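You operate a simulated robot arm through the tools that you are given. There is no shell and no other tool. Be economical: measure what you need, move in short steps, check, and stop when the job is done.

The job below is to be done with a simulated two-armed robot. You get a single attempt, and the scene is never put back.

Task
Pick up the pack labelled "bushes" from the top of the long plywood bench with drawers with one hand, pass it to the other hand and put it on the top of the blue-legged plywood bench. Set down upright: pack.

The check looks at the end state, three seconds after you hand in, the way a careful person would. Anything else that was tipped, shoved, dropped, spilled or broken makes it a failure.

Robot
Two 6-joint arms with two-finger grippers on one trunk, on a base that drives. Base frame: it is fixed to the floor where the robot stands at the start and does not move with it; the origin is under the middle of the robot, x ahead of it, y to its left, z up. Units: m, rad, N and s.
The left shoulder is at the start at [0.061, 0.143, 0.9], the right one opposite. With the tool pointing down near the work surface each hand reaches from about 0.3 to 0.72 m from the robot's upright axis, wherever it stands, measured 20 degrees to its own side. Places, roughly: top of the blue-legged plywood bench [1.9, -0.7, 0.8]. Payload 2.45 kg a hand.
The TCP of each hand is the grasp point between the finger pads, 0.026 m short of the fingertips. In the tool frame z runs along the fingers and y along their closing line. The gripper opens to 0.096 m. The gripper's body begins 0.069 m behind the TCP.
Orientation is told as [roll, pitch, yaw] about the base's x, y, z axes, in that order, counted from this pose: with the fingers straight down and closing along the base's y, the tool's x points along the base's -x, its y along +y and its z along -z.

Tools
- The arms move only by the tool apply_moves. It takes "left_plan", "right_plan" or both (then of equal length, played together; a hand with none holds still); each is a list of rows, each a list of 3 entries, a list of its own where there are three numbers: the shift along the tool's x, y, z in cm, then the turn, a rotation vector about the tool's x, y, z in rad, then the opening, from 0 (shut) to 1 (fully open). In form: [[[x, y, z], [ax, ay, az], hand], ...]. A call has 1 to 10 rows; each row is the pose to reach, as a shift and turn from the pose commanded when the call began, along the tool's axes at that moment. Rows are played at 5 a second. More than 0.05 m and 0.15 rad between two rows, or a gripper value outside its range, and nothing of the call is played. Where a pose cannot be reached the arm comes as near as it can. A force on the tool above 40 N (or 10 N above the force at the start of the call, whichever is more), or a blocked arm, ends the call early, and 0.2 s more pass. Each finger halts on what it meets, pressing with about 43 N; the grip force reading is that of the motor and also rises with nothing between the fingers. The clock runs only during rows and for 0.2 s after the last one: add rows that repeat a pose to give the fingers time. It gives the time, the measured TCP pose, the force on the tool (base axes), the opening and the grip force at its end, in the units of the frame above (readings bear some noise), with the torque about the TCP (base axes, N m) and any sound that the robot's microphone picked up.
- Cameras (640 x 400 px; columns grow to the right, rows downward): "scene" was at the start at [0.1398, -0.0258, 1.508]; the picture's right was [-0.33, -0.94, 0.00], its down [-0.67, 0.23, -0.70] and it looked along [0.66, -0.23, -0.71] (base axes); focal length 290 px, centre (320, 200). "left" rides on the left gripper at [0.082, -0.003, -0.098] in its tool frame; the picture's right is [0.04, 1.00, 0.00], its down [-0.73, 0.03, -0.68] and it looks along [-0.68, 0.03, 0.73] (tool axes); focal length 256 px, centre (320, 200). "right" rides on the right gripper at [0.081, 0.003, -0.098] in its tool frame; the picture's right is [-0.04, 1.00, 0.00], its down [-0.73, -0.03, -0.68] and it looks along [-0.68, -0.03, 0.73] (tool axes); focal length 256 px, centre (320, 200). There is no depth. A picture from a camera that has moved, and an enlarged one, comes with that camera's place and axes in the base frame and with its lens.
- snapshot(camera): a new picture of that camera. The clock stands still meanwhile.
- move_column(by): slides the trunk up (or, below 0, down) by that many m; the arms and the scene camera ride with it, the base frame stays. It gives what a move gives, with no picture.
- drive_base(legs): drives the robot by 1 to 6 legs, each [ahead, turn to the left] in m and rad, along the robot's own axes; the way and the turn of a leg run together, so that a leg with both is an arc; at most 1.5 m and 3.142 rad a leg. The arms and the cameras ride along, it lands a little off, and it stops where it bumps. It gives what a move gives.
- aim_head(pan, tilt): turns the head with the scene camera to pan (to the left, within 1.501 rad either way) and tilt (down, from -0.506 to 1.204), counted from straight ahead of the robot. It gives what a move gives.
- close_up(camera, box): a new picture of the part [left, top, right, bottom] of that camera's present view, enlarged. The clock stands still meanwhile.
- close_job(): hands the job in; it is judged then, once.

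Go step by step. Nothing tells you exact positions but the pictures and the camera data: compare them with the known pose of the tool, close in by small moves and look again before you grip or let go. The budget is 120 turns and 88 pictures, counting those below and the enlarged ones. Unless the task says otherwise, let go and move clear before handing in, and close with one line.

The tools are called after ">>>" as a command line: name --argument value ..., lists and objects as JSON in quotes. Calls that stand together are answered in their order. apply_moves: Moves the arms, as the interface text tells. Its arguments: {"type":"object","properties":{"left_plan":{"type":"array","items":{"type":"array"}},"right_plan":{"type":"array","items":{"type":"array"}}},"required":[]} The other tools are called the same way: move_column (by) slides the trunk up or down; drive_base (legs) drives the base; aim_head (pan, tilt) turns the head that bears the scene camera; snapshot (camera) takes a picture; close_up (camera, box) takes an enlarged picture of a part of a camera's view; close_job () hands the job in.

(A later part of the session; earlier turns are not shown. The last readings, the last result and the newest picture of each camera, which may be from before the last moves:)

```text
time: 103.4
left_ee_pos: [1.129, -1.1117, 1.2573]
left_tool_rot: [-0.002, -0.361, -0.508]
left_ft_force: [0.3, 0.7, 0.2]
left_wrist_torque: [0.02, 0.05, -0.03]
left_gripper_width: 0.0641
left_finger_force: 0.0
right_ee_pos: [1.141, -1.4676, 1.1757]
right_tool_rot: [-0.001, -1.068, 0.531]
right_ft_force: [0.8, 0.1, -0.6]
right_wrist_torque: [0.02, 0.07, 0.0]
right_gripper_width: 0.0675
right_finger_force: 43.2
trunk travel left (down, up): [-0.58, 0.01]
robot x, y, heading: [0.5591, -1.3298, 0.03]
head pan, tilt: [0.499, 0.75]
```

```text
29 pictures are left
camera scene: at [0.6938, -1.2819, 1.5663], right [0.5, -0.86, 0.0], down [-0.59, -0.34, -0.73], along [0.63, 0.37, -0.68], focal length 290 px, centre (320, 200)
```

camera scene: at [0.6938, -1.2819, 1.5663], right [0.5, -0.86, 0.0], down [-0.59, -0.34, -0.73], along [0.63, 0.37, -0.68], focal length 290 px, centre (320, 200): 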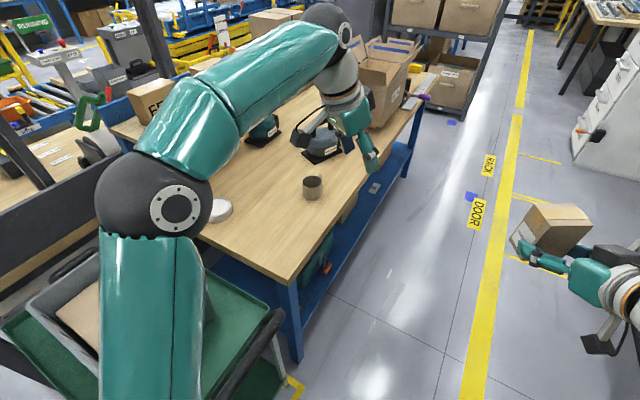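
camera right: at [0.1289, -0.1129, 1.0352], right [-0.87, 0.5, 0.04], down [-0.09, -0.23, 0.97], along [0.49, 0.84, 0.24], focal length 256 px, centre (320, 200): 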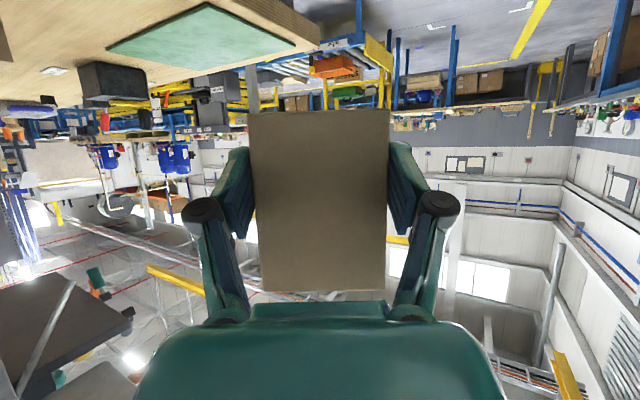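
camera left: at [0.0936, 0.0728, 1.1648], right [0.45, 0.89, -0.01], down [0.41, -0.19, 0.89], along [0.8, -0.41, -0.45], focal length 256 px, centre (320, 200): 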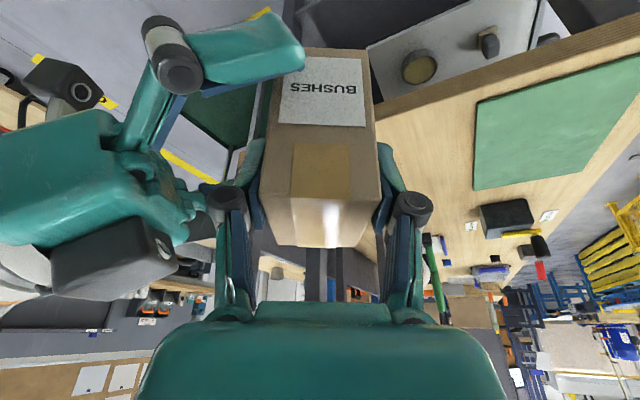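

The near right part of the blue bench around [1.2, -0.85] is empty (mug at about 1.46, -0.79; white disc at about 1.17, -0.56). I'll advance a bit further, keeping off the bench corner, then turn to face it.

>>> drive_base --legs '[[0, -0.25], [0.42, 0], [0, 0.9]]'

>>> aim_head --pan 0.2 --tilt 0.8

>>> snapshot --camera "scene"

```text
time: 108.6
left_ee_pos: [1.4459, -1.0331, 1.2579]
left_tool_rot: [-0.004, -0.362, -0.189]
left_ft_force: [-0.2, 1.0, -0.5]
left_wrist_torque: [-0.08, -0.04, -0.05]
left_gripper_width: 0.0643
left_finger_force: 0.1
right_ee_pos: [1.5681, -1.3691, 1.1768]
right_tool_rot: [-0.004, -1.067, 0.851]
right_ft_force: [-0.5, 1.8, -1.1]
right_wrist_torque: [-0.05, 0.03, -0.01]
right_gripper_width: 0.0675
right_finger_force: 42.9
trunk travel left (down, up): [-0.58, 0.01]
robot x, y, heading: [0.9802, -1.4426, 0.344]
head pan, tilt: [0.499, 0.75]
stopped in leg 3: the robot was blocked; the commanded pose is now the measured one
```

```text
time: 109.4
left_ee_pos: [1.4477, -1.0371, 1.2596]
left_tool_rot: [-0.002, -0.361, -0.191]
left_ft_force: [-0.9, 0.0, 0.3]
left_wrist_torque: [0.0, -0.03, 0.02]
left_gripper_width: 0.0641
left_finger_force: 0.0
right_ee_pos: [1.569, -1.3711, 1.1764]
right_tool_rot: [-0.001, -1.068, 0.848]
right_ft_force: [-0.4, 0.5, -1.4]
right_wrist_torque: [-0.02, 0.06, 0.01]
right_gripper_width: 0.0673
right_finger_force: 43.5
trunk travel left (down, up): [-0.58, 0.01]
robot x, y, heading: [0.9792, -1.4456, 0.348]
head pan, tilt: [0.201, 0.799]
```

```text
28 pictures are left
camera scene: at [1.1079, -1.3782, 1.5623], right [0.52, -0.85, 0.0], down [-0.61, -0.37, -0.7], along [0.59, 0.36, -0.72], focal length 290 px, centre (320, 200)
```

scene: 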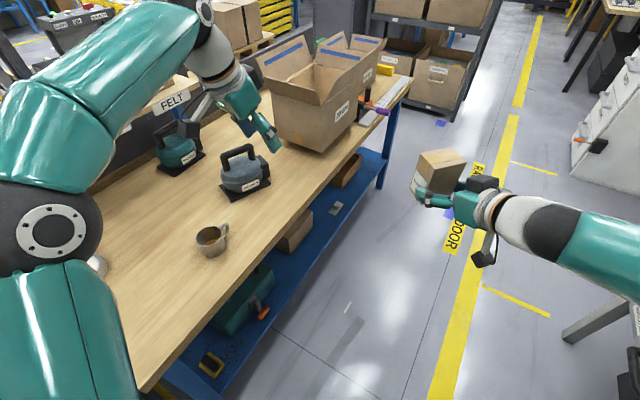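

The base corner probably grazed the blue bench's leg (it looks nearer 0.46 m corner radius). I'll turn back, move out to y≈-1.53 where the turn has room on both sides, and then turn to face the bench.

>>> drive_base --legs '[[0, -0.65], [0.3, 0], [0, 0.3], [-0.2, 0]]'

>>> aim_head --pan 1.0 --tilt 1.0

>>> snapshot --camera "scene"

>>> aim_head --pan -1.3 --tilt 0.9

>>> snapshot --camera "scene"

```text
time: 111.4
left_ee_pos: [1.5874, -1.315, 1.2606]
left_tool_rot: [0.001, -0.359, -0.702]
left_ft_force: [0.3, -1.2, 0.6]
left_wrist_torque: [0.09, 0.01, -0.01]
left_gripper_width: 0.0646
left_finger_force: 0.0
right_ee_pos: [1.5302, -1.6665, 1.1747]
right_tool_rot: [0.0, -1.07, 0.338]
right_ft_force: [-0.4, 0.7, -1.3]
right_wrist_torque: [0.05, 0.04, 0.09]
right_gripper_width: 0.0673
right_finger_force: 43.0
trunk travel left (down, up): [-0.58, 0.01]
robot x, y, heading: [0.9816, -1.418, -0.165]
head pan, tilt: [0.201, 0.799]
stopped in leg 1: the robot was blocked; the commanded pose is now the measured one
```

```text
time: 112.5
left_ee_pos: [1.5866, -1.3128, 1.2587]
left_tool_rot: [-0.002, -0.362, -0.699]
left_ft_force: [0.2, 0.6, -0.4]
left_wrist_torque: [0.05, -0.04, -0.01]
left_gripper_width: 0.0645
left_finger_force: 0.0
right_ee_pos: [1.5305, -1.664, 1.1755]
right_tool_rot: [-0.001, -1.069, 0.344]
right_ft_force: [-0.9, 0.5, -0.9]
right_wrist_torque: [-0.02, -0.01, -0.01]
right_gripper_width: 0.0671
right_finger_force: 43.0
trunk travel left (down, up): [-0.58, 0.01]
robot x, y, heading: [0.988, -1.4197, -0.164]
head pan, tilt: [1.0, 1.0]
```

```text
27 pictures are left
camera scene: at [1.0927, -1.3772, 1.5472], right [0.74, -0.67, 0.0], down [-0.57, -0.62, -0.54], along [0.36, 0.4, -0.84], focal length 290 px, centre (320, 200)
```

scene: 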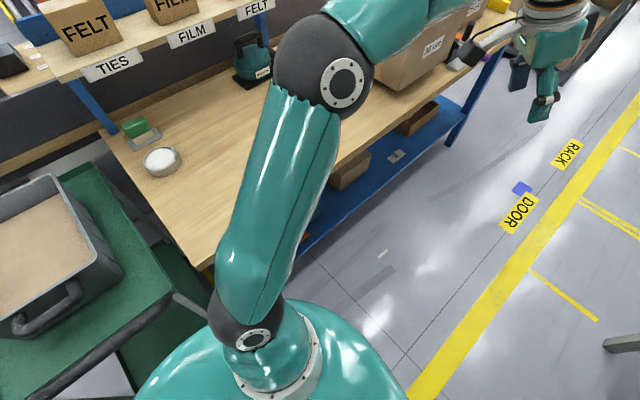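

```text
time: 114.7
left_ee_pos: [1.5886, -1.3125, 1.2592]
left_tool_rot: [-0.002, -0.361, -0.697]
left_ft_force: [-0.7, 0.1, -0.3]
left_wrist_torque: [0.01, 0.01, -0.02]
left_gripper_width: 0.0642
left_finger_force: 0.1
right_ee_pos: [1.5311, -1.6638, 1.177]
right_tool_rot: [-0.001, -1.07, 0.343]
right_ft_force: [0.6, 0.1, -1.7]
right_wrist_torque: [0.01, 0.05, 0.0]
right_gripper_width: 0.0673
right_finger_force: 43.2
trunk travel left (down, up): [-0.58, 0.01]
robot x, y, heading: [0.9861, -1.4198, -0.168]
head pan, tilt: [-1.3, 0.901]
```

```text
26 pictures are left
camera scene: at [1.0538, -1.5039, 1.5544], right [-0.99, -0.11, 0.0], down [-0.08, 0.78, -0.62], along [0.06, -0.62, -0.78], focal length 290 px, centre (320, 200)
```

scene: 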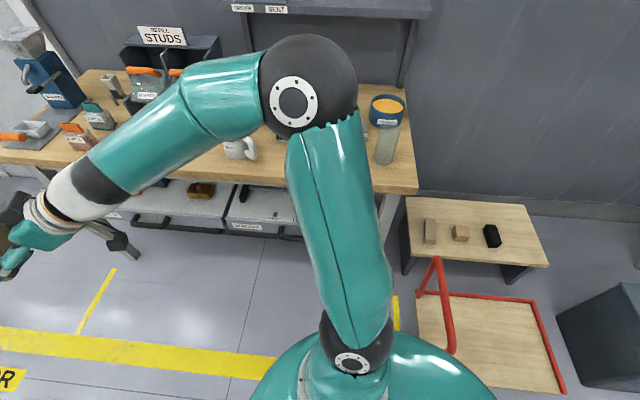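

I'm hemmed in at the rear by the trolley on one side and the dolly on the other. Driving straight forward clears both before any more turning.

>>> drive_base --legs '[[0.38, 0]]'

>>> aim_head --pan 1.5 --tilt 0.85

>>> snapshot --camera "scene"

>>> aim_head --pan -1.5 --tilt 0.6

>>> snapshot --camera "scene"

```text
time: 117.1
left_ee_pos: [1.9607, -1.3744, 1.2586]
left_tool_rot: [-0.001, -0.362, -0.697]
left_ft_force: [0.4, -0.2, 0.2]
left_wrist_torque: [0.01, 0.01, -0.01]
left_gripper_width: 0.0639
left_finger_force: 0.1
right_ee_pos: [1.9045, -1.725, 1.1752]
right_tool_rot: [0.0, -1.069, 0.345]
right_ft_force: [0.2, -0.9, -1.3]
right_wrist_torque: [-0.04, 0.04, 0.03]
right_gripper_width: 0.0675
right_finger_force: 43.0
trunk travel left (down, up): [-0.58, 0.01]
robot x, y, heading: [1.3574, -1.4811, -0.159]
head pan, tilt: [-1.3, 0.901]
```

```text
time: 119.5
left_ee_pos: [1.9587, -1.3738, 1.2596]
left_tool_rot: [-0.001, -0.362, -0.697]
left_ft_force: [0.2, -0.2, 0.6]
left_wrist_torque: [0.02, 0.01, -0.02]
left_gripper_width: 0.0642
left_finger_force: 0.0
right_ee_pos: [1.9025, -1.7238, 1.1771]
right_tool_rot: [-0.002, -1.069, 0.343]
right_ft_force: [-0.2, 0.1, -1.6]
right_wrist_torque: [-0.03, 0.01, 0.02]
right_gripper_width: 0.0672
right_finger_force: 43.3
trunk travel left (down, up): [-0.58, 0.01]
robot x, y, heading: [1.3597, -1.4817, -0.166]
head pan, tilt: [1.499, 0.85]
```

```text
25 pictures are left
camera scene: at [1.4369, -1.4148, 1.5583], right [0.97, -0.23, 0.0], down [-0.18, -0.73, -0.66], along [0.15, 0.64, -0.75], focal length 290 px, centre (320, 200)
```

scene: 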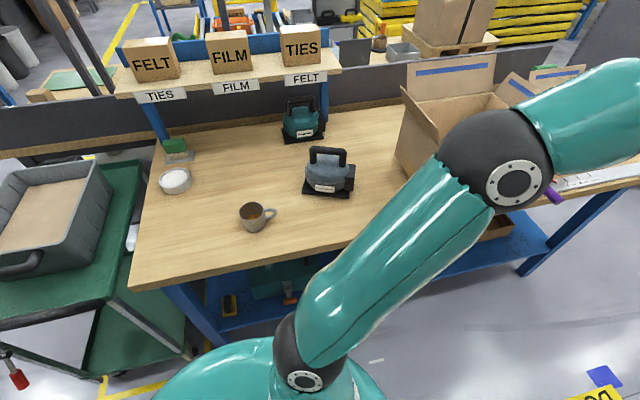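

```text
time: 122.1
left_ee_pos: [1.959, -1.3739, 1.2594]
left_tool_rot: [-0.003, -0.363, -0.695]
left_ft_force: [-0.6, 0.6, 0.1]
left_wrist_torque: [-0.02, 0.0, 0.01]
left_gripper_width: 0.0641
left_finger_force: 0.0
right_ee_pos: [1.9044, -1.7256, 1.1774]
right_tool_rot: [-0.002, -1.069, 0.345]
right_ft_force: [-0.3, -0.8, -1.9]
right_wrist_torque: [-0.01, 0.04, -0.02]
right_gripper_width: 0.0672
right_finger_force: 42.7
trunk travel left (down, up): [-0.58, 0.01]
robot x, y, heading: [1.3537, -1.4819, -0.168]
head pan, tilt: [-1.499, 0.6]
```

```text
24 pictures are left
camera scene: at [1.4106, -1.5788, 1.5792], right [-1.0, 0.09, 0.0], down [0.05, 0.56, -0.82], along [-0.08, -0.82, -0.57], focal length 290 px, centre (320, 200)
```

scene: 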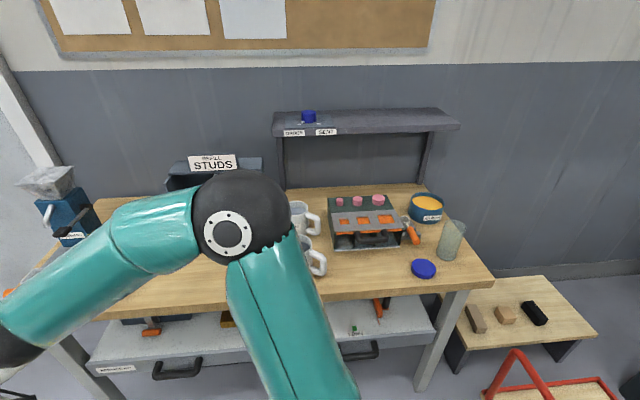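

Everything around still stands as before. There's a free patch on the bench right of the mug, around [1.58, -0.86], so I'll turn to face it.

>>> drive_base --legs '[[0, 1.65]]'

>>> aim_head --pan -0.1 --tilt 0.85

>>> snapshot --camera "scene"

```text
time: 124.6
left_ee_pos: [1.7814, -1.043, 1.26]
left_tool_rot: [-0.003, -0.363, -0.07]
left_ft_force: [0.1, 1.3, -0.6]
left_wrist_torque: [-0.06, -0.05, 0.0]
left_gripper_width: 0.064
left_finger_force: 0.0
right_ee_pos: [1.939, -1.3617, 1.1765]
right_tool_rot: [-0.005, -1.066, 0.969]
right_ft_force: [-1.3, 1.2, -1.4]
right_wrist_torque: [-0.09, 0.03, -0.01]
right_gripper_width: 0.0674
right_finger_force: 43.1
trunk travel left (down, up): [-0.58, 0.01]
robot x, y, heading: [1.3667, -1.5052, 0.462]
head pan, tilt: [-1.499, 0.6]
stopped in leg 1: the robot was blocked; the commanded pose is now the measured one
```

```text
time: 126.2
left_ee_pos: [1.7816, -1.0447, 1.2614]
left_tool_rot: [0.0, -0.362, -0.073]
left_ft_force: [-0.3, -0.2, 0.0]
left_wrist_torque: [-0.02, 0.0, 0.03]
left_gripper_width: 0.0641
left_finger_force: 0.1
right_ee_pos: [1.9395, -1.363, 1.1763]
right_tool_rot: [0.001, -1.068, 0.966]
right_ft_force: [0.0, 0.5, -2.1]
right_wrist_torque: [-0.03, 0.06, 0.03]
right_gripper_width: 0.0674
right_finger_force: 42.9
trunk travel left (down, up): [-0.58, 0.01]
robot x, y, heading: [1.3644, -1.506, 0.46]
head pan, tilt: [-0.099, 0.85]
```

```text
23 pictures are left
camera scene: at [1.4944, -1.4525, 1.5583], right [0.35, -0.94, 0.0], down [-0.7, -0.27, -0.66], along [0.62, 0.23, -0.75], focal length 290 px, centre (320, 200)
```

scene: 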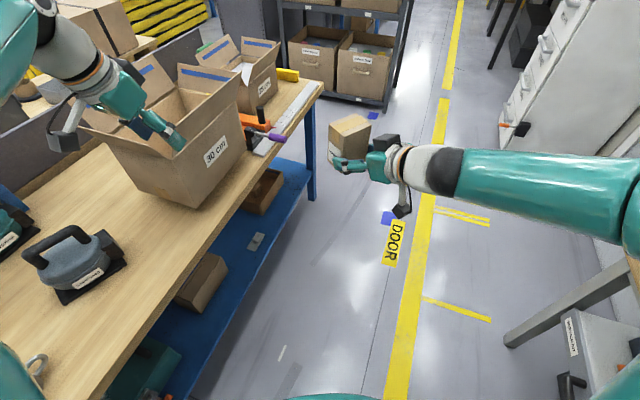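

The turn stalled again at heading 0.46. I'll look left and near the left hand, since the open carton's flap is close to it.

>>> close_up --camera "scene" --box '[0, 0, 320, 210]'

>>> aim_head --pan 1.0 --tilt 0.8

>>> snapshot --camera "scene"

>>> aim_head --pan -1.5 --tilt 0.9

>>> snapshot --camera "scene"

```text
1.90 times, centred on (160, 105) of scene
camera zoom: at [1.4944, -1.4525, 1.5583], right [0.35, -0.94, 0.0], down [-0.7, -0.27, -0.66], along [0.62, 0.23, -0.75], focal length 553 px, centre (625, 381)
```

zoom: 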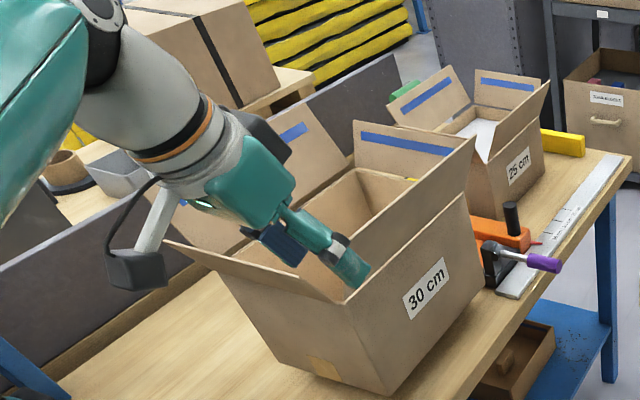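

```text
time: 127.5
left_ee_pos: [1.7811, -1.0451, 1.2599]
left_tool_rot: [-0.001, -0.362, -0.074]
left_ft_force: [-0.1, -0.2, 0.1]
left_wrist_torque: [-0.02, 0.0, -0.01]
left_gripper_width: 0.0644
left_finger_force: 0.0
right_ee_pos: [1.941, -1.3625, 1.1754]
right_tool_rot: [-0.002, -1.067, 0.964]
right_ft_force: [0.5, 0.2, -1.7]
right_wrist_torque: [-0.04, 0.04, -0.02]
right_gripper_width: 0.0675
right_finger_force: 43.2
trunk travel left (down, up): [-0.58, 0.01]
robot x, y, heading: [1.3658, -1.5072, 0.459]
head pan, tilt: [1.0, 0.799]
```

```text
21 pictures are left
camera scene: at [1.4301, -1.3999, 1.5623], right [0.99, -0.11, 0.0], down [-0.08, -0.71, -0.7], along [0.08, 0.69, -0.72], focal length 290 px, centre (320, 200)
```

scene: 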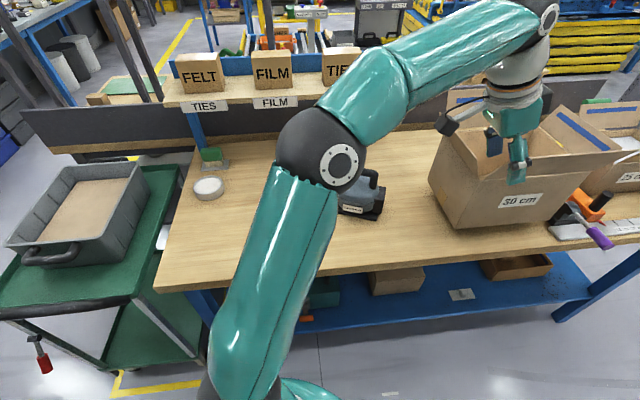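

```text
time: 129.8
left_ee_pos: [1.7808, -1.0453, 1.2604]
left_tool_rot: [0.0, -0.361, -0.075]
left_ft_force: [-1.0, 0.5, 0.0]
left_wrist_torque: [-0.04, 0.02, 0.01]
left_gripper_width: 0.0644
left_finger_force: 0.1
right_ee_pos: [1.9405, -1.3634, 1.1765]
right_tool_rot: [-0.002, -1.068, 0.966]
right_ft_force: [-0.4, -0.1, -1.3]
right_wrist_torque: [-0.08, 0.0, -0.01]
right_gripper_width: 0.0673
right_finger_force: 43.2
trunk travel left (down, up): [-0.58, 0.01]
robot x, y, heading: [1.3668, -1.5084, 0.462]
head pan, tilt: [-1.499, 0.901]
```

```text
20 pictures are left
camera scene: at [1.4595, -1.5451, 1.5544], right [-0.86, -0.51, 0.0], down [-0.4, 0.67, -0.62], along [0.32, -0.54, -0.78], focal length 290 px, centre (320, 200)
```

scene: 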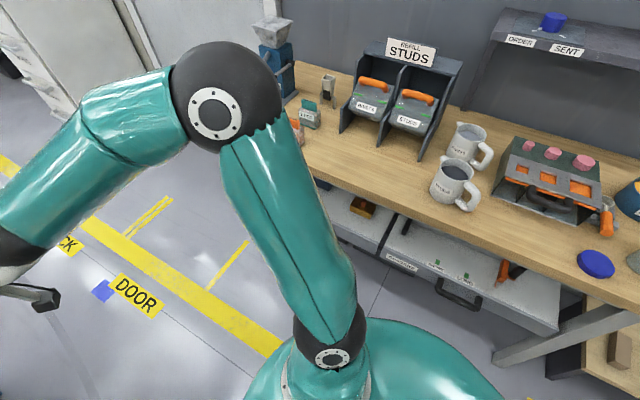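

Comparing the stalls, my base has a long tail (rear corners ~0.63 m from the axis), which swung into things; the fronts never touched. The aisle is too narrow to face the bench, but past the wall bench (x≈2.7) there is room to turn round and come back with the bench on my right-hand side.

>>> drive_base --legs '[[0, -0.44], [0.7, 0]]'

>>> aim_head --pan -0.1 --tilt 0.5

>>> snapshot --camera "scene"

```text
time: 131.7
left_ee_pos: [1.938, -1.2638, 1.2617]
left_tool_rot: [-0.002, -0.361, -0.503]
left_ft_force: [-0.9, -0.5, 0.8]
left_wrist_torque: [0.05, 0.01, 0.01]
left_gripper_width: 0.064
left_finger_force: 0.0
right_ee_pos: [1.9511, -1.6173, 1.1758]
right_tool_rot: [-0.001, -1.068, 0.535]
right_ft_force: [-0.7, -1.0, -1.8]
right_wrist_torque: [0.0, 0.07, 0.03]
right_gripper_width: 0.0673
right_finger_force: 42.7
trunk travel left (down, up): [-0.58, 0.01]
robot x, y, heading: [1.3651, -1.488, 0.027]
head pan, tilt: [-1.499, 0.901]
stopped in leg 1: the robot was blocked; the commanded pose is now the measured one
```

```text
time: 133.3
left_ee_pos: [1.9378, -1.2608, 1.2612]
left_tool_rot: [-0.002, -0.36, -0.502]
left_ft_force: [0.6, 0.7, 0.2]
left_wrist_torque: [-0.01, 0.06, 0.0]
left_gripper_width: 0.0644
left_finger_force: 0.1
right_ee_pos: [1.9513, -1.6147, 1.1771]
right_tool_rot: [-0.001, -1.067, 0.538]
right_ft_force: [0.8, -0.4, -0.6]
right_wrist_torque: [0.02, 0.04, -0.03]
right_gripper_width: 0.0671
right_finger_force: 43.0
trunk travel left (down, up): [-0.58, 0.01]
robot x, y, heading: [1.3672, -1.4863, 0.03]
head pan, tilt: [-0.099, 0.499]
```

```text
19 pictures are left
camera scene: at [1.5199, -1.493, 1.5882], right [-0.07, -1.0, 0.0], down [-0.48, 0.03, -0.88], along [0.88, -0.06, -0.48], focal length 290 px, centre (320, 200)
```

scene: 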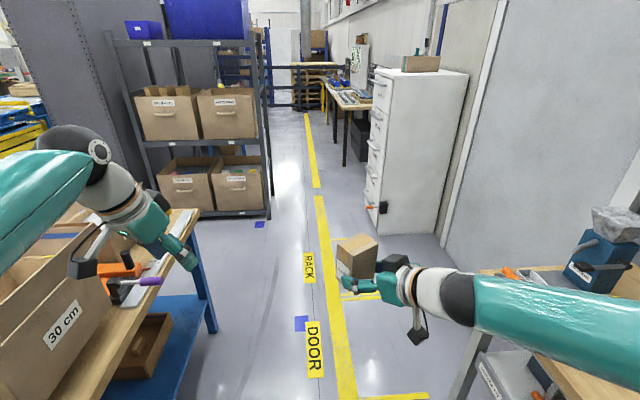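

The turn finished its 0.43 rad, though it flagged a block at the end, and the way ahead is clear. I'll drive on along the aisle past the wall bench.

>>> drive_base --legs '[[0.65, 0]]'

>>> aim_head --pan 1.5 --tilt 0.6

>>> snapshot --camera "scene"

```text
time: 136.9
left_ee_pos: [2.5887, -1.2369, 1.2612]
left_tool_rot: [-0.001, -0.361, -0.498]
left_ft_force: [1.1, 0.0, -0.4]
left_wrist_torque: [0.01, 0.01, -0.03]
left_gripper_width: 0.0644
left_finger_force: 0.1
right_ee_pos: [2.6042, -1.5911, 1.1774]
right_tool_rot: [-0.003, -1.068, 0.54]
right_ft_force: [-0.5, -0.4, -1.6]
right_wrist_torque: [-0.03, 0.08, -0.01]
right_gripper_width: 0.0673
right_finger_force: 43.1
trunk travel left (down, up): [-0.58, 0.01]
robot x, y, heading: [2.0155, -1.4707, 0.039]
head pan, tilt: [-0.099, 0.499]
```

```text
time: 138.6
left_ee_pos: [2.5886, -1.2367, 1.2624]
left_tool_rot: [-0.001, -0.363, -0.495]
left_ft_force: [-0.1, -0.2, 0.9]
left_wrist_torque: [-0.01, 0.0, 0.01]
left_gripper_width: 0.0644
left_finger_force: 0.0
right_ee_pos: [2.6035, -1.5915, 1.1768]
right_tool_rot: [-0.001, -1.07, 0.541]
right_ft_force: [0.2, 0.9, -1.6]
right_wrist_torque: [0.0, 0.04, -0.02]
right_gripper_width: 0.0673
right_finger_force: 43.3
trunk travel left (down, up): [-0.58, 0.01]
robot x, y, heading: [2.0164, -1.4682, 0.042]
head pan, tilt: [1.499, 0.6]
```

```text
18 pictures are left
camera scene: at [2.0834, -1.3767, 1.5792], right [1.0, -0.04, 0.0], down [-0.02, -0.56, -0.83], along [0.03, 0.82, -0.56], focal length 290 px, centre (320, 200)
```

scene: 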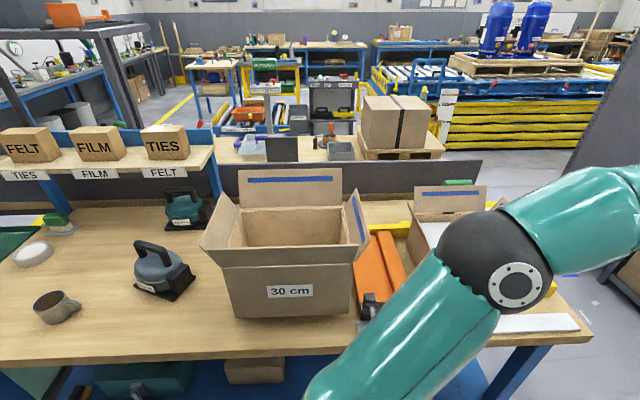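

The free patch is confirmed: between the mug (x≈1.31) and the "30 cm" carton (x≥1.85) at y≈-0.88. I'll continue to x≈2.7, where there is room, and turn round.

>>> drive_base --legs '[[0.7, 0], [0, 0.8]]'

>>> aim_head --pan 0.4 --tilt 0.6

>>> snapshot --camera "scene"

```text
time: 144.2
left_ee_pos: [3.0544, -0.9311, 1.2617]
left_tool_rot: [-0.003, -0.361, 0.1]
left_ft_force: [-0.8, 1.9, -0.8]
left_wrist_torque: [-0.02, -0.09, -0.01]
left_gripper_width: 0.0645
left_finger_force: 0.0
right_ee_pos: [3.2671, -1.216, 1.1765]
right_tool_rot: [-0.005, -1.066, 1.14]
right_ft_force: [-0.2, 1.2, -2.2]
right_wrist_torque: [-0.1, 0.0, -0.07]
right_gripper_width: 0.0673
right_finger_force: 43.2
trunk travel left (down, up): [-0.58, 0.01]
robot x, y, heading: [2.7279, -1.4624, 0.637]
head pan, tilt: [1.499, 0.6]
stopped in leg 2: the robot was blocked; the commanded pose is now the measured one
```

```text
time: 145.5
left_ee_pos: [3.0562, -0.9332, 1.262]
left_tool_rot: [-0.002, -0.361, 0.098]
left_ft_force: [0.4, -1.0, 1.0]
left_wrist_torque: [-0.02, 0.01, 0.01]
left_gripper_width: 0.0642
left_finger_force: 0.0
right_ee_pos: [3.2674, -1.2176, 1.1764]
right_tool_rot: [-0.002, -1.069, 1.137]
right_ft_force: [-0.2, -0.2, -1.9]
right_wrist_torque: [-0.02, 0.01, 0.01]
right_gripper_width: 0.0672
right_finger_force: 42.8
trunk travel left (down, up): [-0.58, 0.01]
robot x, y, heading: [2.7284, -1.4638, 0.64]
head pan, tilt: [0.4, 0.6]
```

```text
17 pictures are left
camera scene: at [2.823, -1.3514, 1.5792], right [0.86, -0.51, 0.0], down [-0.29, -0.49, -0.82], along [0.42, 0.71, -0.57], focal length 290 px, centre (320, 200)
```

scene: 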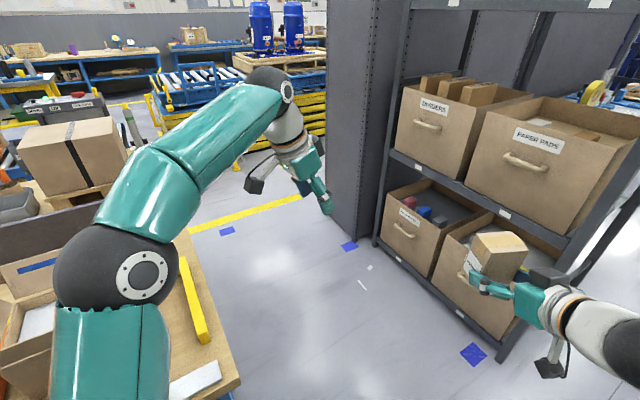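

It stalled once more at 0.64 rad. I'll look at my right-rear to see what the tail is meeting.

>>> aim_head --pan -1.5 --tilt 0.7

>>> snapshot --camera "scene"

>>> aim_head --pan 1.5 --tilt 1.1

>>> snapshot --camera "scene"

```text
time: 147.4
left_ee_pos: [3.0569, -0.9334, 1.2622]
left_tool_rot: [-0.004, -0.361, 0.097]
left_ft_force: [0.8, 0.3, -0.4]
left_wrist_torque: [-0.02, 0.01, 0.03]
left_gripper_width: 0.0641
left_finger_force: 0.1
right_ee_pos: [3.2681, -1.2192, 1.1772]
right_tool_rot: [-0.002, -1.067, 1.136]
right_ft_force: [-0.4, -0.9, -1.5]
right_wrist_torque: [-0.04, 0.03, -0.01]
right_gripper_width: 0.0674
right_finger_force: 43.0
trunk travel left (down, up): [-0.58, 0.01]
robot x, y, heading: [2.7286, -1.4651, 0.633]
head pan, tilt: [-1.499, 0.7]
```

```text
16 pictures are left
camera scene: at [2.8332, -1.492, 1.5706], right [-0.76, -0.65, 0.0], down [-0.42, 0.49, -0.76], along [0.5, -0.58, -0.64], focal length 290 px, centre (320, 200)
```

scene: 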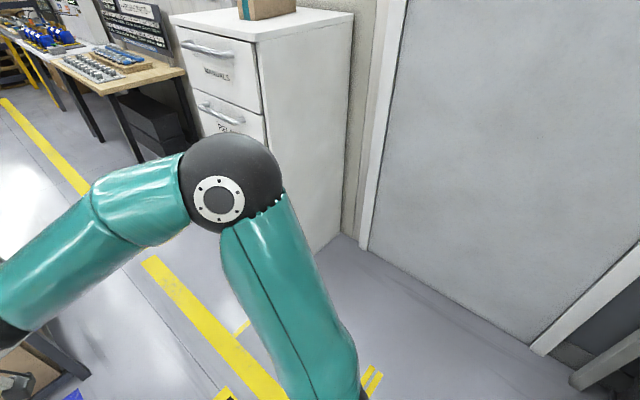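

```text
time: 150.0
left_ee_pos: [3.0562, -0.9336, 1.2626]
left_tool_rot: [-0.001, -0.362, 0.098]
left_ft_force: [0.4, 0.1, 0.6]
left_wrist_torque: [0.01, 0.01, 0.01]
left_gripper_width: 0.0643
left_finger_force: 0.1
right_ee_pos: [3.2678, -1.2177, 1.1768]
right_tool_rot: [-0.001, -1.069, 1.137]
right_ft_force: [0.8, -0.5, -1.8]
right_wrist_torque: [-0.08, 0.02, 0.03]
right_gripper_width: 0.0674
right_finger_force: 42.9
trunk travel left (down, up): [-0.58, 0.01]
robot x, y, heading: [2.7254, -1.4646, 0.636]
head pan, tilt: [1.499, 1.1]
```

```text
15 pictures are left
camera scene: at [2.7442, -1.3741, 1.5406], right [0.85, 0.53, 0.0], down [0.48, -0.75, -0.45], along [-0.24, 0.38, -0.89], focal length 290 px, centre (320, 200)
```

scene: 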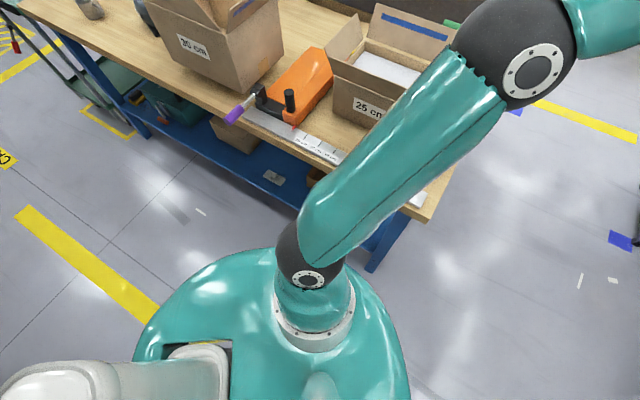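

The seen shape suggests corners about 0.55 m from the axis, with the front-left corner meeting the bench leg each time I turned left. I'll back the turn off, move past the bench end to x≈3.02, and turn round there.

>>> drive_base --legs '[[0, -0.73]]'

>>> drive_base --legs '[[0.3, 0]]'

>>> drive_base --legs '[[0, 0.8]]'

```text
time: 151.9
left_ee_pos: [3.265, -1.139, 1.2638]
left_tool_rot: [-0.001, -0.36, -0.372]
left_ft_force: [0.6, -0.6, 0.1]
left_wrist_torque: [0.06, 0.01, 0.0]
left_gripper_width: 0.0642
left_finger_force: 0.2
right_ee_pos: [3.3245, -1.4878, 1.1768]
right_tool_rot: [0.002, -1.068, 0.662]
right_ft_force: [0.1, -0.9, -2.0]
right_wrist_torque: [-0.02, 0.02, 0.01]
right_gripper_width: 0.0672
right_finger_force: 43.0
trunk travel left (down, up): [-0.58, 0.01]
robot x, y, heading: [2.7313, -1.4405, 0.154]
head pan, tilt: [1.499, 1.1]
stopped in leg 1: the robot was blocked; the commanded pose is now the measured one
```

```text
time: 154.0
left_ee_pos: [3.5711, -1.0894, 1.2631]
left_tool_rot: [-0.002, -0.362, -0.376]
left_ft_force: [0.4, 0.4, -1.1]
left_wrist_torque: [0.04, 0.01, 0.0]
left_gripper_width: 0.0643
left_finger_force: 0.1
right_ee_pos: [3.6307, -1.4394, 1.1761]
right_tool_rot: [0.001, -1.067, 0.664]
right_ft_force: [1.3, 0.3, -2.6]
right_wrist_torque: [0.02, 0.07, -0.01]
right_gripper_width: 0.0676
right_finger_force: 43.4
trunk travel left (down, up): [-0.58, 0.01]
robot x, y, heading: [3.0323, -1.3958, 0.161]
head pan, tilt: [1.499, 1.1]
```

```text
time: 156.1
left_ee_pos: [3.3193, -0.8479, 1.2647]
left_tool_rot: [-0.002, -0.362, 0.201]
left_ft_force: [-0.9, 0.6, -0.2]
left_wrist_torque: [-0.03, -0.04, -0.05]
left_gripper_width: 0.0643
left_finger_force: 0.0
right_ee_pos: [3.5568, -1.1121, 1.177]
right_tool_rot: [-0.004, -1.063, 1.24]
right_ft_force: [0.0, 0.5, -2.7]
right_wrist_torque: [-0.07, -0.02, -0.02]
right_gripper_width: 0.0673
right_finger_force: 42.6
trunk travel left (down, up): [-0.58, 0.01]
robot x, y, heading: [3.0445, -1.4155, 0.73]
head pan, tilt: [1.499, 1.1]
stopped in leg 1: the robot was blocked; the commanded pose is now the measured one
```

Stopped again, in what looks like free space. I'll test whether the turn simply continues in smaller steps.

>>> drive_base --legs '[[0, 0.3]]'

>>> aim_head --pan 1.5 --tilt 0.8

>>> snapshot --camera "scene"

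```text
time: 157.7
left_ee_pos: [3.138, -0.7929, 1.2653]
left_tool_rot: [-0.005, -0.363, 0.5]
left_ft_force: [-1.0, 0.5, 1.2]
left_wrist_torque: [-0.03, -0.01, -0.02]
left_gripper_width: 0.0641
left_finger_force: 0.1
right_ee_pos: [3.4443, -0.9713, 1.1764]
right_tool_rot: [-0.003, -1.066, 1.543]
right_ft_force: [-1.2, 0.4, -1.7]
right_wrist_torque: [-0.05, -0.01, -0.01]
right_gripper_width: 0.0672
right_finger_force: 43.3
trunk travel left (down, up): [-0.58, 0.01]
robot x, y, heading: [3.0586, -1.4209, 1.037]
head pan, tilt: [1.499, 1.1]
stopped in leg 1: the robot was blocked; the commanded pose is now the measured one
```

```text
time: 158.5
left_ee_pos: [3.1393, -0.7926, 1.2652]
left_tool_rot: [-0.002, -0.362, 0.503]
left_ft_force: [0.7, -0.5, -0.2]
left_wrist_torque: [0.01, -0.04, -0.03]
left_gripper_width: 0.0646
left_finger_force: 0.1
right_ee_pos: [3.4441, -0.9726, 1.1786]
right_tool_rot: [-0.002, -1.064, 1.544]
right_ft_force: [-0.1, -0.1, -1.7]
right_wrist_torque: [-0.03, 0.04, 0.01]
right_gripper_width: 0.0673
right_finger_force: 43.6
trunk travel left (down, up): [-0.58, 0.01]
robot x, y, heading: [3.0581, -1.4213, 1.042]
head pan, tilt: [1.499, 0.799]
```

```text
14 pictures are left
camera scene: at [3.0254, -1.3223, 1.5623], right [0.57, 0.82, 0.0], down [0.59, -0.41, -0.7], along [-0.57, 0.39, -0.72], focal length 290 px, centre (320, 200)
```

scene: 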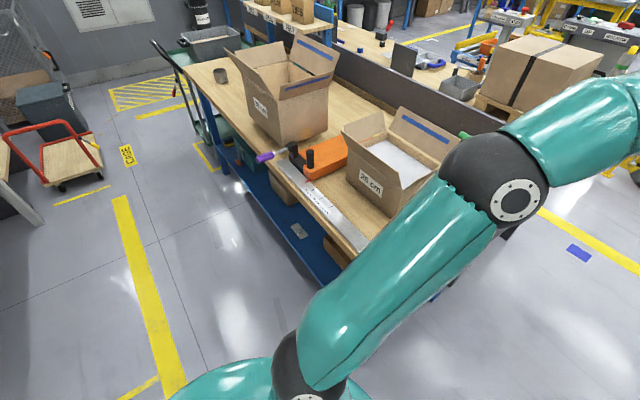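

It did turn the full 0.3 rad, so the "blocked" notes are stalls rather than collisions; trolley and dolly stand in place. I'll keep turning toward facing back along the aisle.

>>> drive_base --legs '[[0, 0.5]]'

>>> drive_base --legs '[[0, 0.5]]'

>>> drive_base --legs '[[0, 0.5]]'

>>> drive_base --legs '[[0, 0.5]]'

```text
time: 160.1
left_ee_pos: [2.9323, -0.8007, 1.2659]
left_tool_rot: [-0.002, -0.364, 0.832]
left_ft_force: [-0.4, 0.4, 0.2]
left_wrist_torque: [-0.03, -0.04, -0.03]
left_gripper_width: 0.0644
left_finger_force: 0.1
right_ee_pos: [3.2795, -0.8709, 1.1781]
right_tool_rot: [-0.004, -1.064, 1.874]
right_ft_force: [0.3, -0.3, -2.6]
right_wrist_torque: [-0.04, -0.04, -0.01]
right_gripper_width: 0.0673
right_finger_force: 43.1
trunk travel left (down, up): [-0.58, 0.01]
robot x, y, heading: [3.0725, -1.4255, 1.369]
head pan, tilt: [1.499, 0.799]
stopped in leg 1: the robot was blocked; the commanded pose is now the measured one
```

```text
time: 161.5
left_ee_pos: [2.774, -0.8611, 1.2685]
left_tool_rot: [-0.003, -0.364, 1.102]
left_ft_force: [-0.8, -0.8, -0.1]
left_wrist_torque: [0.03, -0.03, 0.01]
left_gripper_width: 0.0643
left_finger_force: 0.0
right_ee_pos: [3.1262, -0.8354, 1.1779]
right_tool_rot: [-0.008, -1.06, 2.153]
right_ft_force: [0.0, -1.2, -1.6]
right_wrist_torque: [-0.01, -0.03, 0.0]
right_gripper_width: 0.0675
right_finger_force: 43.3
trunk travel left (down, up): [-0.58, 0.01]
robot x, y, heading: [3.0845, -1.4184, 1.633]
head pan, tilt: [1.499, 0.799]
stopped in leg 1: the robot was blocked; the commanded pose is now the measured one
```

```text
time: 162.8
left_ee_pos: [2.6584, -0.9448, 1.2682]
left_tool_rot: [-0.005, -0.364, 1.329]
left_ft_force: [-0.7, -0.8, 0.6]
left_wrist_torque: [0.01, -0.05, -0.02]
left_gripper_width: 0.0642
left_finger_force: 0.1
right_ee_pos: [2.9958, -0.8418, 1.178]
right_tool_rot: [-0.01, -1.061, 2.378]
right_ft_force: [-0.4, -0.6, -2.0]
right_wrist_torque: [0.0, 0.0, 0.0]
right_gripper_width: 0.0675
right_finger_force: 43.2
trunk travel left (down, up): [-0.58, 0.01]
robot x, y, heading: [3.0907, -1.4203, 1.862]
head pan, tilt: [1.499, 0.799]
stopped in leg 1: the robot was blocked; the commanded pose is now the measured one
```

```text
time: 164.1
left_ee_pos: [2.5757, -1.0379, 1.268]
left_tool_rot: [-0.005, -0.365, 1.524]
left_ft_force: [-0.1, -0.4, -0.2]
left_wrist_torque: [0.06, 0.0, 0.0]
left_gripper_width: 0.0644
left_finger_force: 0.0
right_ee_pos: [2.8859, -0.871, 1.1786]
right_tool_rot: [-0.013, -1.061, 2.579]
right_ft_force: [0.3, 0.1, -1.3]
right_wrist_torque: [-0.03, -0.07, -0.02]
right_gripper_width: 0.0672
right_finger_force: 43.2
trunk travel left (down, up): [-0.58, 0.01]
robot x, y, heading: [3.1043, -1.4163, 2.054]
head pan, tilt: [1.499, 0.799]
stopped in leg 1: the robot was blocked; the commanded pose is now the measured one
```

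The turns are getting shorter and the hands have risen ~1 cm, so something is resisting at the base. I'll look down at both sides.

>>> aim_head --pan -1.5 --tilt 1.0

>>> snapshot --camera "scene"

>>> aim_head --pan 0.3 --tilt 1.0

>>> snapshot --camera "scene"

```text
time: 166.7
left_ee_pos: [2.5769, -1.0368, 1.2685]
left_tool_rot: [0.0, -0.365, 1.522]
left_ft_force: [-0.1, -0.1, -1.0]
left_wrist_torque: [-0.01, 0.01, 0.02]
left_gripper_width: 0.0644
left_finger_force: 0.1
right_ee_pos: [2.8872, -0.8681, 1.1785]
right_tool_rot: [-0.01, -1.061, 2.574]
right_ft_force: [0.7, -0.3, -2.4]
right_wrist_torque: [-0.04, -0.05, -0.04]
right_gripper_width: 0.0674
right_finger_force: 42.6
trunk travel left (down, up): [-0.58, 0.01]
robot x, y, heading: [3.1035, -1.4154, 2.054]
head pan, tilt: [-1.499, 1.0]
```

```text
13 pictures are left
camera scene: at [3.1353, -1.3248, 1.5472], right [0.53, -0.85, 0.0], down [-0.71, -0.44, -0.54], along [0.46, 0.28, -0.84], focal length 290 px, centre (320, 200)
```

scene: 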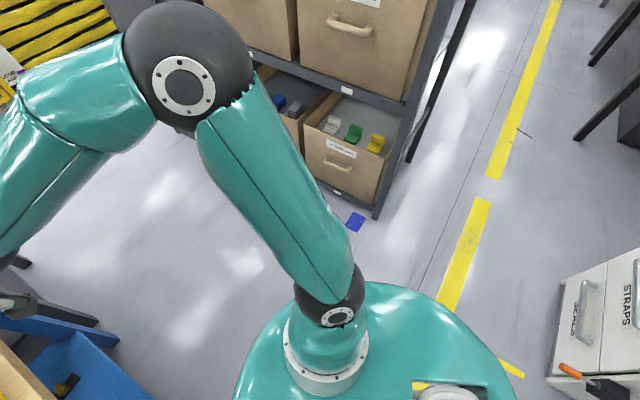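

```text
time: 168.5
left_ee_pos: [2.5768, -1.037, 1.2687]
left_tool_rot: [-0.001, -0.364, 1.522]
left_ft_force: [-0.8, -0.6, 0.9]
left_wrist_torque: [0.02, 0.03, -0.02]
left_gripper_width: 0.0644
left_finger_force: 0.0
right_ee_pos: [2.887, -0.8685, 1.1781]
right_tool_rot: [-0.01, -1.061, 2.575]
right_ft_force: [-0.1, 0.0, -1.9]
right_wrist_torque: [-0.06, -0.04, -0.01]
right_gripper_width: 0.0674
right_finger_force: 43.3
trunk travel left (down, up): [-0.58, 0.01]
robot x, y, heading: [3.1048, -1.4145, 2.055]
head pan, tilt: [0.3, 1.0]
```

```text
12 pictures are left
camera scene: at [3.027, -1.3122, 1.5472], right [0.71, 0.71, 0.0], down [0.59, -0.6, -0.54], along [-0.38, 0.38, -0.84], focal length 290 px, centre (320, 200)
```

scene: 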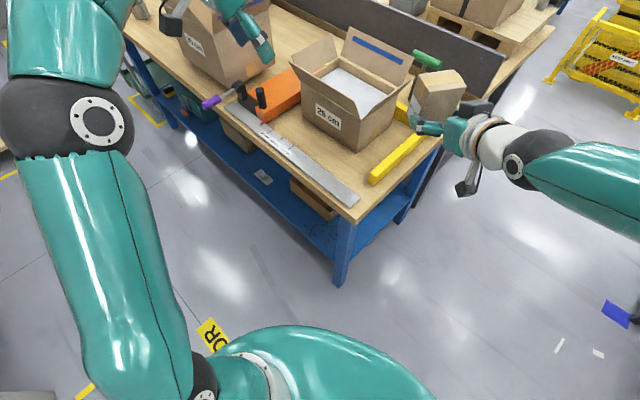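

The drift pattern shows the robot pivoting about a point ahead of its axis, so the outstretched arms seem to be loading the front and stalling the turn. There is space here, so I'll pull both hands back in and then finish the turn.

>>> apply_moves --left_plan '[[[4.1, -0.3, -1.5], [0, 0, 0], 0.67], [[8.2, -0.5, -3.1], [0, 0, 0], 0.67], [[12.3, -0.8, -4.6], [0, 0, 0], 0.67], [[16.5, -1.1, -6.2], [0, 0, 0], 0.67], [[16.5, -1.1, -6.2], [0, 0, 0], 0.67]]' --right_plan '[[[1.9, 1.2, -3.4], [0, 0, 0], 0.4], [[3.8, 2.4, -6.9], [0, 0, 0], 0.4], [[5.7, 3.6, -10.3], [0, 0, 0], 0.4], [[7.6, 4.8, -13.8], [0, 0, 0], 0.4], [[7.6, 4.8, -13.8], [0, 0, 0], 0.4]]'

>>> drive_base --legs '[[0, 0.6]]'

```text
time: 169.7
left_ee_pos: [2.5781, -1.2103, 1.2657]
left_tool_rot: [-0.006, -0.359, 1.521]
left_ft_force: [-0.6, 0.2, 0.0]
left_wrist_torque: [-0.03, -0.05, 0.0]
left_gripper_width: 0.0646
left_finger_force: 0.1
right_ee_pos: [2.9926, -0.9942, 1.1783]
right_tool_rot: [-0.009, -1.06, 2.573]
right_ft_force: [-0.3, -0.8, -2.1]
right_wrist_torque: [-0.03, -0.03, 0.02]
right_gripper_width: 0.0674
right_finger_force: 43.2
trunk travel left (down, up): [-0.58, 0.01]
robot x, y, heading: [3.1018, -1.4213, 2.056]
head pan, tilt: [0.3, 1.0]
```

```text
time: 171.4
left_ee_pos: [2.5423, -1.4254, 1.268]
left_tool_rot: [0.0, -0.364, 1.907]
left_ft_force: [-0.4, -0.9, 0.2]
left_wrist_torque: [0.01, -0.02, -0.02]
left_gripper_width: 0.0645
left_finger_force: 0.0
right_ee_pos: [2.8448, -1.066, 1.1793]
right_tool_rot: [-0.015, -1.062, 2.965]
right_ft_force: [-0.6, 0.1, -1.4]
right_wrist_torque: [-0.01, -0.05, -0.01]
right_gripper_width: 0.0673
right_finger_force: 43.2
trunk travel left (down, up): [-0.58, 0.01]
robot x, y, heading: [3.1133, -1.408, 2.43]
head pan, tilt: [0.3, 1.0]
stopped in leg 1: the robot was blocked; the commanded pose is now the measured one
```

That was a better turn. I'll repeat until I face back along the aisle.

>>> drive_base --legs '[[0, 0.5]]'

>>> drive_base --legs '[[0, 0.4]]'

```text
time: 173.2
left_ee_pos: [2.6005, -1.6671, 1.2682]
left_tool_rot: [-0.003, -0.363, 2.354]
left_ft_force: [-0.3, 0.3, 0.0]
left_wrist_torque: [-0.01, 0.01, -0.01]
left_gripper_width: 0.0644
left_finger_force: 0.0
right_ee_pos: [2.7185, -1.2137, 1.1797]
right_tool_rot: [-0.015, -1.059, -2.867]
right_ft_force: [-1.5, -0.2, -1.7]
right_wrist_torque: [0.02, -0.03, -0.06]
right_gripper_width: 0.0673
right_finger_force: 43.5
trunk travel left (down, up): [-0.58, 0.01]
robot x, y, heading: [3.1111, -1.3972, 2.883]
head pan, tilt: [0.3, 1.0]
stopped in leg 1: the robot was blocked; the commanded pose is now the measured one
```

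```text
time: 175.0
left_ee_pos: [2.7489, -1.8429, 1.2689]
left_tool_rot: [-0.003, -0.365, 2.756]
left_ft_force: [0.6, -0.5, 0.0]
left_wrist_torque: [-0.02, -0.02, -0.04]
left_gripper_width: 0.0644
left_finger_force: 0.1
right_ee_pos: [2.6806, -1.3806, 1.1806]
right_tool_rot: [-0.015, -1.061, -2.468]
right_ft_force: [-0.5, 0.1, -1.1]
right_wrist_torque: [0.02, -0.05, 0.02]
right_gripper_width: 0.0673
right_finger_force: 43.1
trunk travel left (down, up): [-0.58, 0.01]
robot x, y, heading: [3.1112, -1.3863, -3.0]
head pan, tilt: [0.3, 1.0]
```

I'm now facing back along the aisle. I'll stretch the hands forward again to keep the elbows off the boxes and the wall bench, then drive back alongside the bench.

>>> apply_moves --left_plan '[[[-4.1, 0.3, 1.5], [0, 0, 0], 0.67], [[-8.2, 0.5, 3.1], [0, 0, 0], 0.67], [[-12.3, 0.8, 4.6], [0, 0, 0], 0.67], [[-16.5, 1.1, 6.2], [0, 0, 0], 0.67], [[-16.5, 1.1, 6.2], [0, 0, 0], 0.67]]' --right_plan '[[[-1.9, -1.2, 3.4], [0, 0, 0], 0.4], [[-3.8, -2.4, 6.9], [0, 0, 0], 0.4], [[-5.7, -3.6, 10.3], [0, 0, 0], 0.4], [[-7.6, -4.8, 13.8], [0, 0, 0], 0.4], [[-7.6, -4.8, 13.8], [0, 0, 0], 0.4]]'

>>> drive_base --legs '[[0, -0.1], [1.1, 0]]'

>>> aim_head --pan -0.9 --tilt 0.8

>>> snapshot --camera "scene"

```text
time: 176.2
left_ee_pos: [2.5803, -1.7842, 1.27]
left_tool_rot: [0.0, -0.364, 2.754]
left_ft_force: [1.2, 0.7, 0.4]
left_wrist_torque: [-0.01, 0.03, 0.0]
left_gripper_width: 0.0645
left_finger_force: 0.0
right_ee_pos: [2.5269, -1.439, 1.1788]
right_tool_rot: [-0.016, -1.063, -2.465]
right_ft_force: [-0.1, 0.6, -1.7]
right_wrist_torque: [0.03, -0.05, -0.01]
right_gripper_width: 0.0673
right_finger_force: 43.3
trunk travel left (down, up): [-0.58, 0.01]
robot x, y, heading: [3.1082, -1.3872, -3.0]
head pan, tilt: [0.3, 1.0]
```

```text
time: 177.9
left_ee_pos: [2.5055, -1.7271, 1.2672]
left_tool_rot: [-0.004, -0.361, 2.649]
left_ft_force: [-1.0, -0.4, -0.4]
left_wrist_torque: [-0.01, -0.04, -0.02]
left_gripper_width: 0.0641
left_finger_force: 0.1
right_ee_pos: [2.4912, -1.3775, 1.1762]
right_tool_rot: [-0.009, -1.057, -2.576]
right_ft_force: [-0.2, 0.1, -1.0]
right_wrist_torque: [0.06, -0.07, -0.01]
right_gripper_width: 0.0672
right_finger_force: 42.6
trunk travel left (down, up): [-0.58, 0.01]
robot x, y, heading: [3.0819, -1.3922, -3.135]
head pan, tilt: [0.3, 1.0]
stopped in leg 2: the robot was blocked; the commanded pose is now the measured one
```

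```text
time: 179.3
left_ee_pos: [2.508, -1.7264, 1.2696]
left_tool_rot: [-0.002, -0.363, 2.649]
left_ft_force: [0.3, -0.7, 0.5]
left_wrist_torque: [0.01, 0.01, 0.03]
left_gripper_width: 0.0645
left_finger_force: 0.1
right_ee_pos: [2.4917, -1.3773, 1.1777]
right_tool_rot: [-0.013, -1.06, -2.573]
right_ft_force: [-0.8, 0.9, -1.9]
right_wrist_torque: [0.06, -0.03, -0.02]
right_gripper_width: 0.0675
right_finger_force: 42.9
trunk travel left (down, up): [-0.58, 0.01]
robot x, y, heading: [3.0769, -1.3913, -3.13]
head pan, tilt: [-0.901, 0.799]
```

```text
11 pictures are left
camera scene: at [2.9696, -1.33, 1.5623], right [0.78, 0.63, 0.0], down [0.45, -0.56, -0.7], along [-0.44, 0.54, -0.72], focal length 290 px, centre (320, 200)
```

scene: 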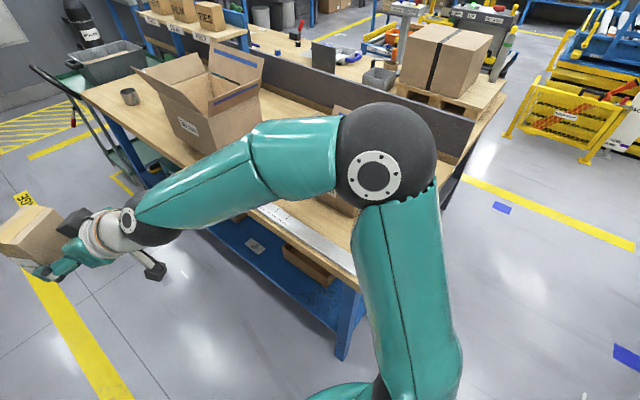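

Plotting the contacts, my base is wide (about 0.45 m to each side of centre), and its front-right corner is now at the bench's end leg. I'll reverse a little, shift to y≈-1.5, the middle of the aisle, and go on.

>>> drive_base --legs '[[-0.15, 0], [0, 0.3], [0.35, 0], [0, -0.3]]'

```text
time: 181.6
left_ee_pos: [2.7617, -1.8565, 1.2721]
left_tool_rot: [-0.001, -0.366, 2.903]
left_ft_force: [0.3, 0.2, 0.3]
left_wrist_torque: [-0.02, 0.03, 0.0]
left_gripper_width: 0.0641
left_finger_force: 0.0
right_ee_pos: [2.6598, -1.5217, 1.178]
right_tool_rot: [-0.013, -1.06, -2.316]
right_ft_force: [-0.5, -1.2, -1.7]
right_wrist_torque: [0.02, -0.03, -0.03]
right_gripper_width: 0.0674
right_finger_force: 42.8
trunk travel left (down, up): [-0.58, 0.01]
robot x, y, heading: [3.2256, -1.3833, -2.873]
head pan, tilt: [-0.901, 0.799]
stopped in leg 2: the robot was blocked; the commanded pose is now the measured one
```

>>> drive_base --legs '[[0.4, 0]]'

>>> drive_base --legs '[[0, -0.25]]'

```text
time: 184.1
left_ee_pos: [2.3763, -1.9562, 1.2696]
left_tool_rot: [-0.001, -0.364, 2.901]
left_ft_force: [-1.0, -0.2, -0.1]
left_wrist_torque: [0.03, -0.03, 0.01]
left_gripper_width: 0.0641
left_finger_force: 0.1
right_ee_pos: [2.2736, -1.6221, 1.177]
right_tool_rot: [-0.011, -1.06, -2.322]
right_ft_force: [-0.8, -0.5, -1.2]
right_wrist_torque: [0.01, -0.04, 0.03]
right_gripper_width: 0.0672
right_finger_force: 43.2
trunk travel left (down, up): [-0.58, 0.01]
robot x, y, heading: [2.8417, -1.4803, -2.878]
head pan, tilt: [-0.901, 0.799]
```

```text
time: 185.5
left_ee_pos: [2.2775, -1.8351, 1.2704]
left_tool_rot: [-0.002, -0.362, 2.665]
left_ft_force: [-0.2, 0.1, 0.4]
left_wrist_torque: [-0.02, -0.02, -0.01]
left_gripper_width: 0.0645
left_finger_force: 0.0
right_ee_pos: [2.2576, -1.4852, 1.1771]
right_tool_rot: [-0.008, -1.057, -2.561]
right_ft_force: [-0.1, 0.6, -2.0]
right_wrist_torque: [0.03, -0.02, 0.02]
right_gripper_width: 0.0674
right_finger_force: 42.9
trunk travel left (down, up): [-0.58, 0.01]
robot x, y, heading: [2.8471, -1.4936, -3.12]
head pan, tilt: [-0.901, 0.799]
stopped in leg 1: the robot was blocked; the commanded pose is now the measured one
```

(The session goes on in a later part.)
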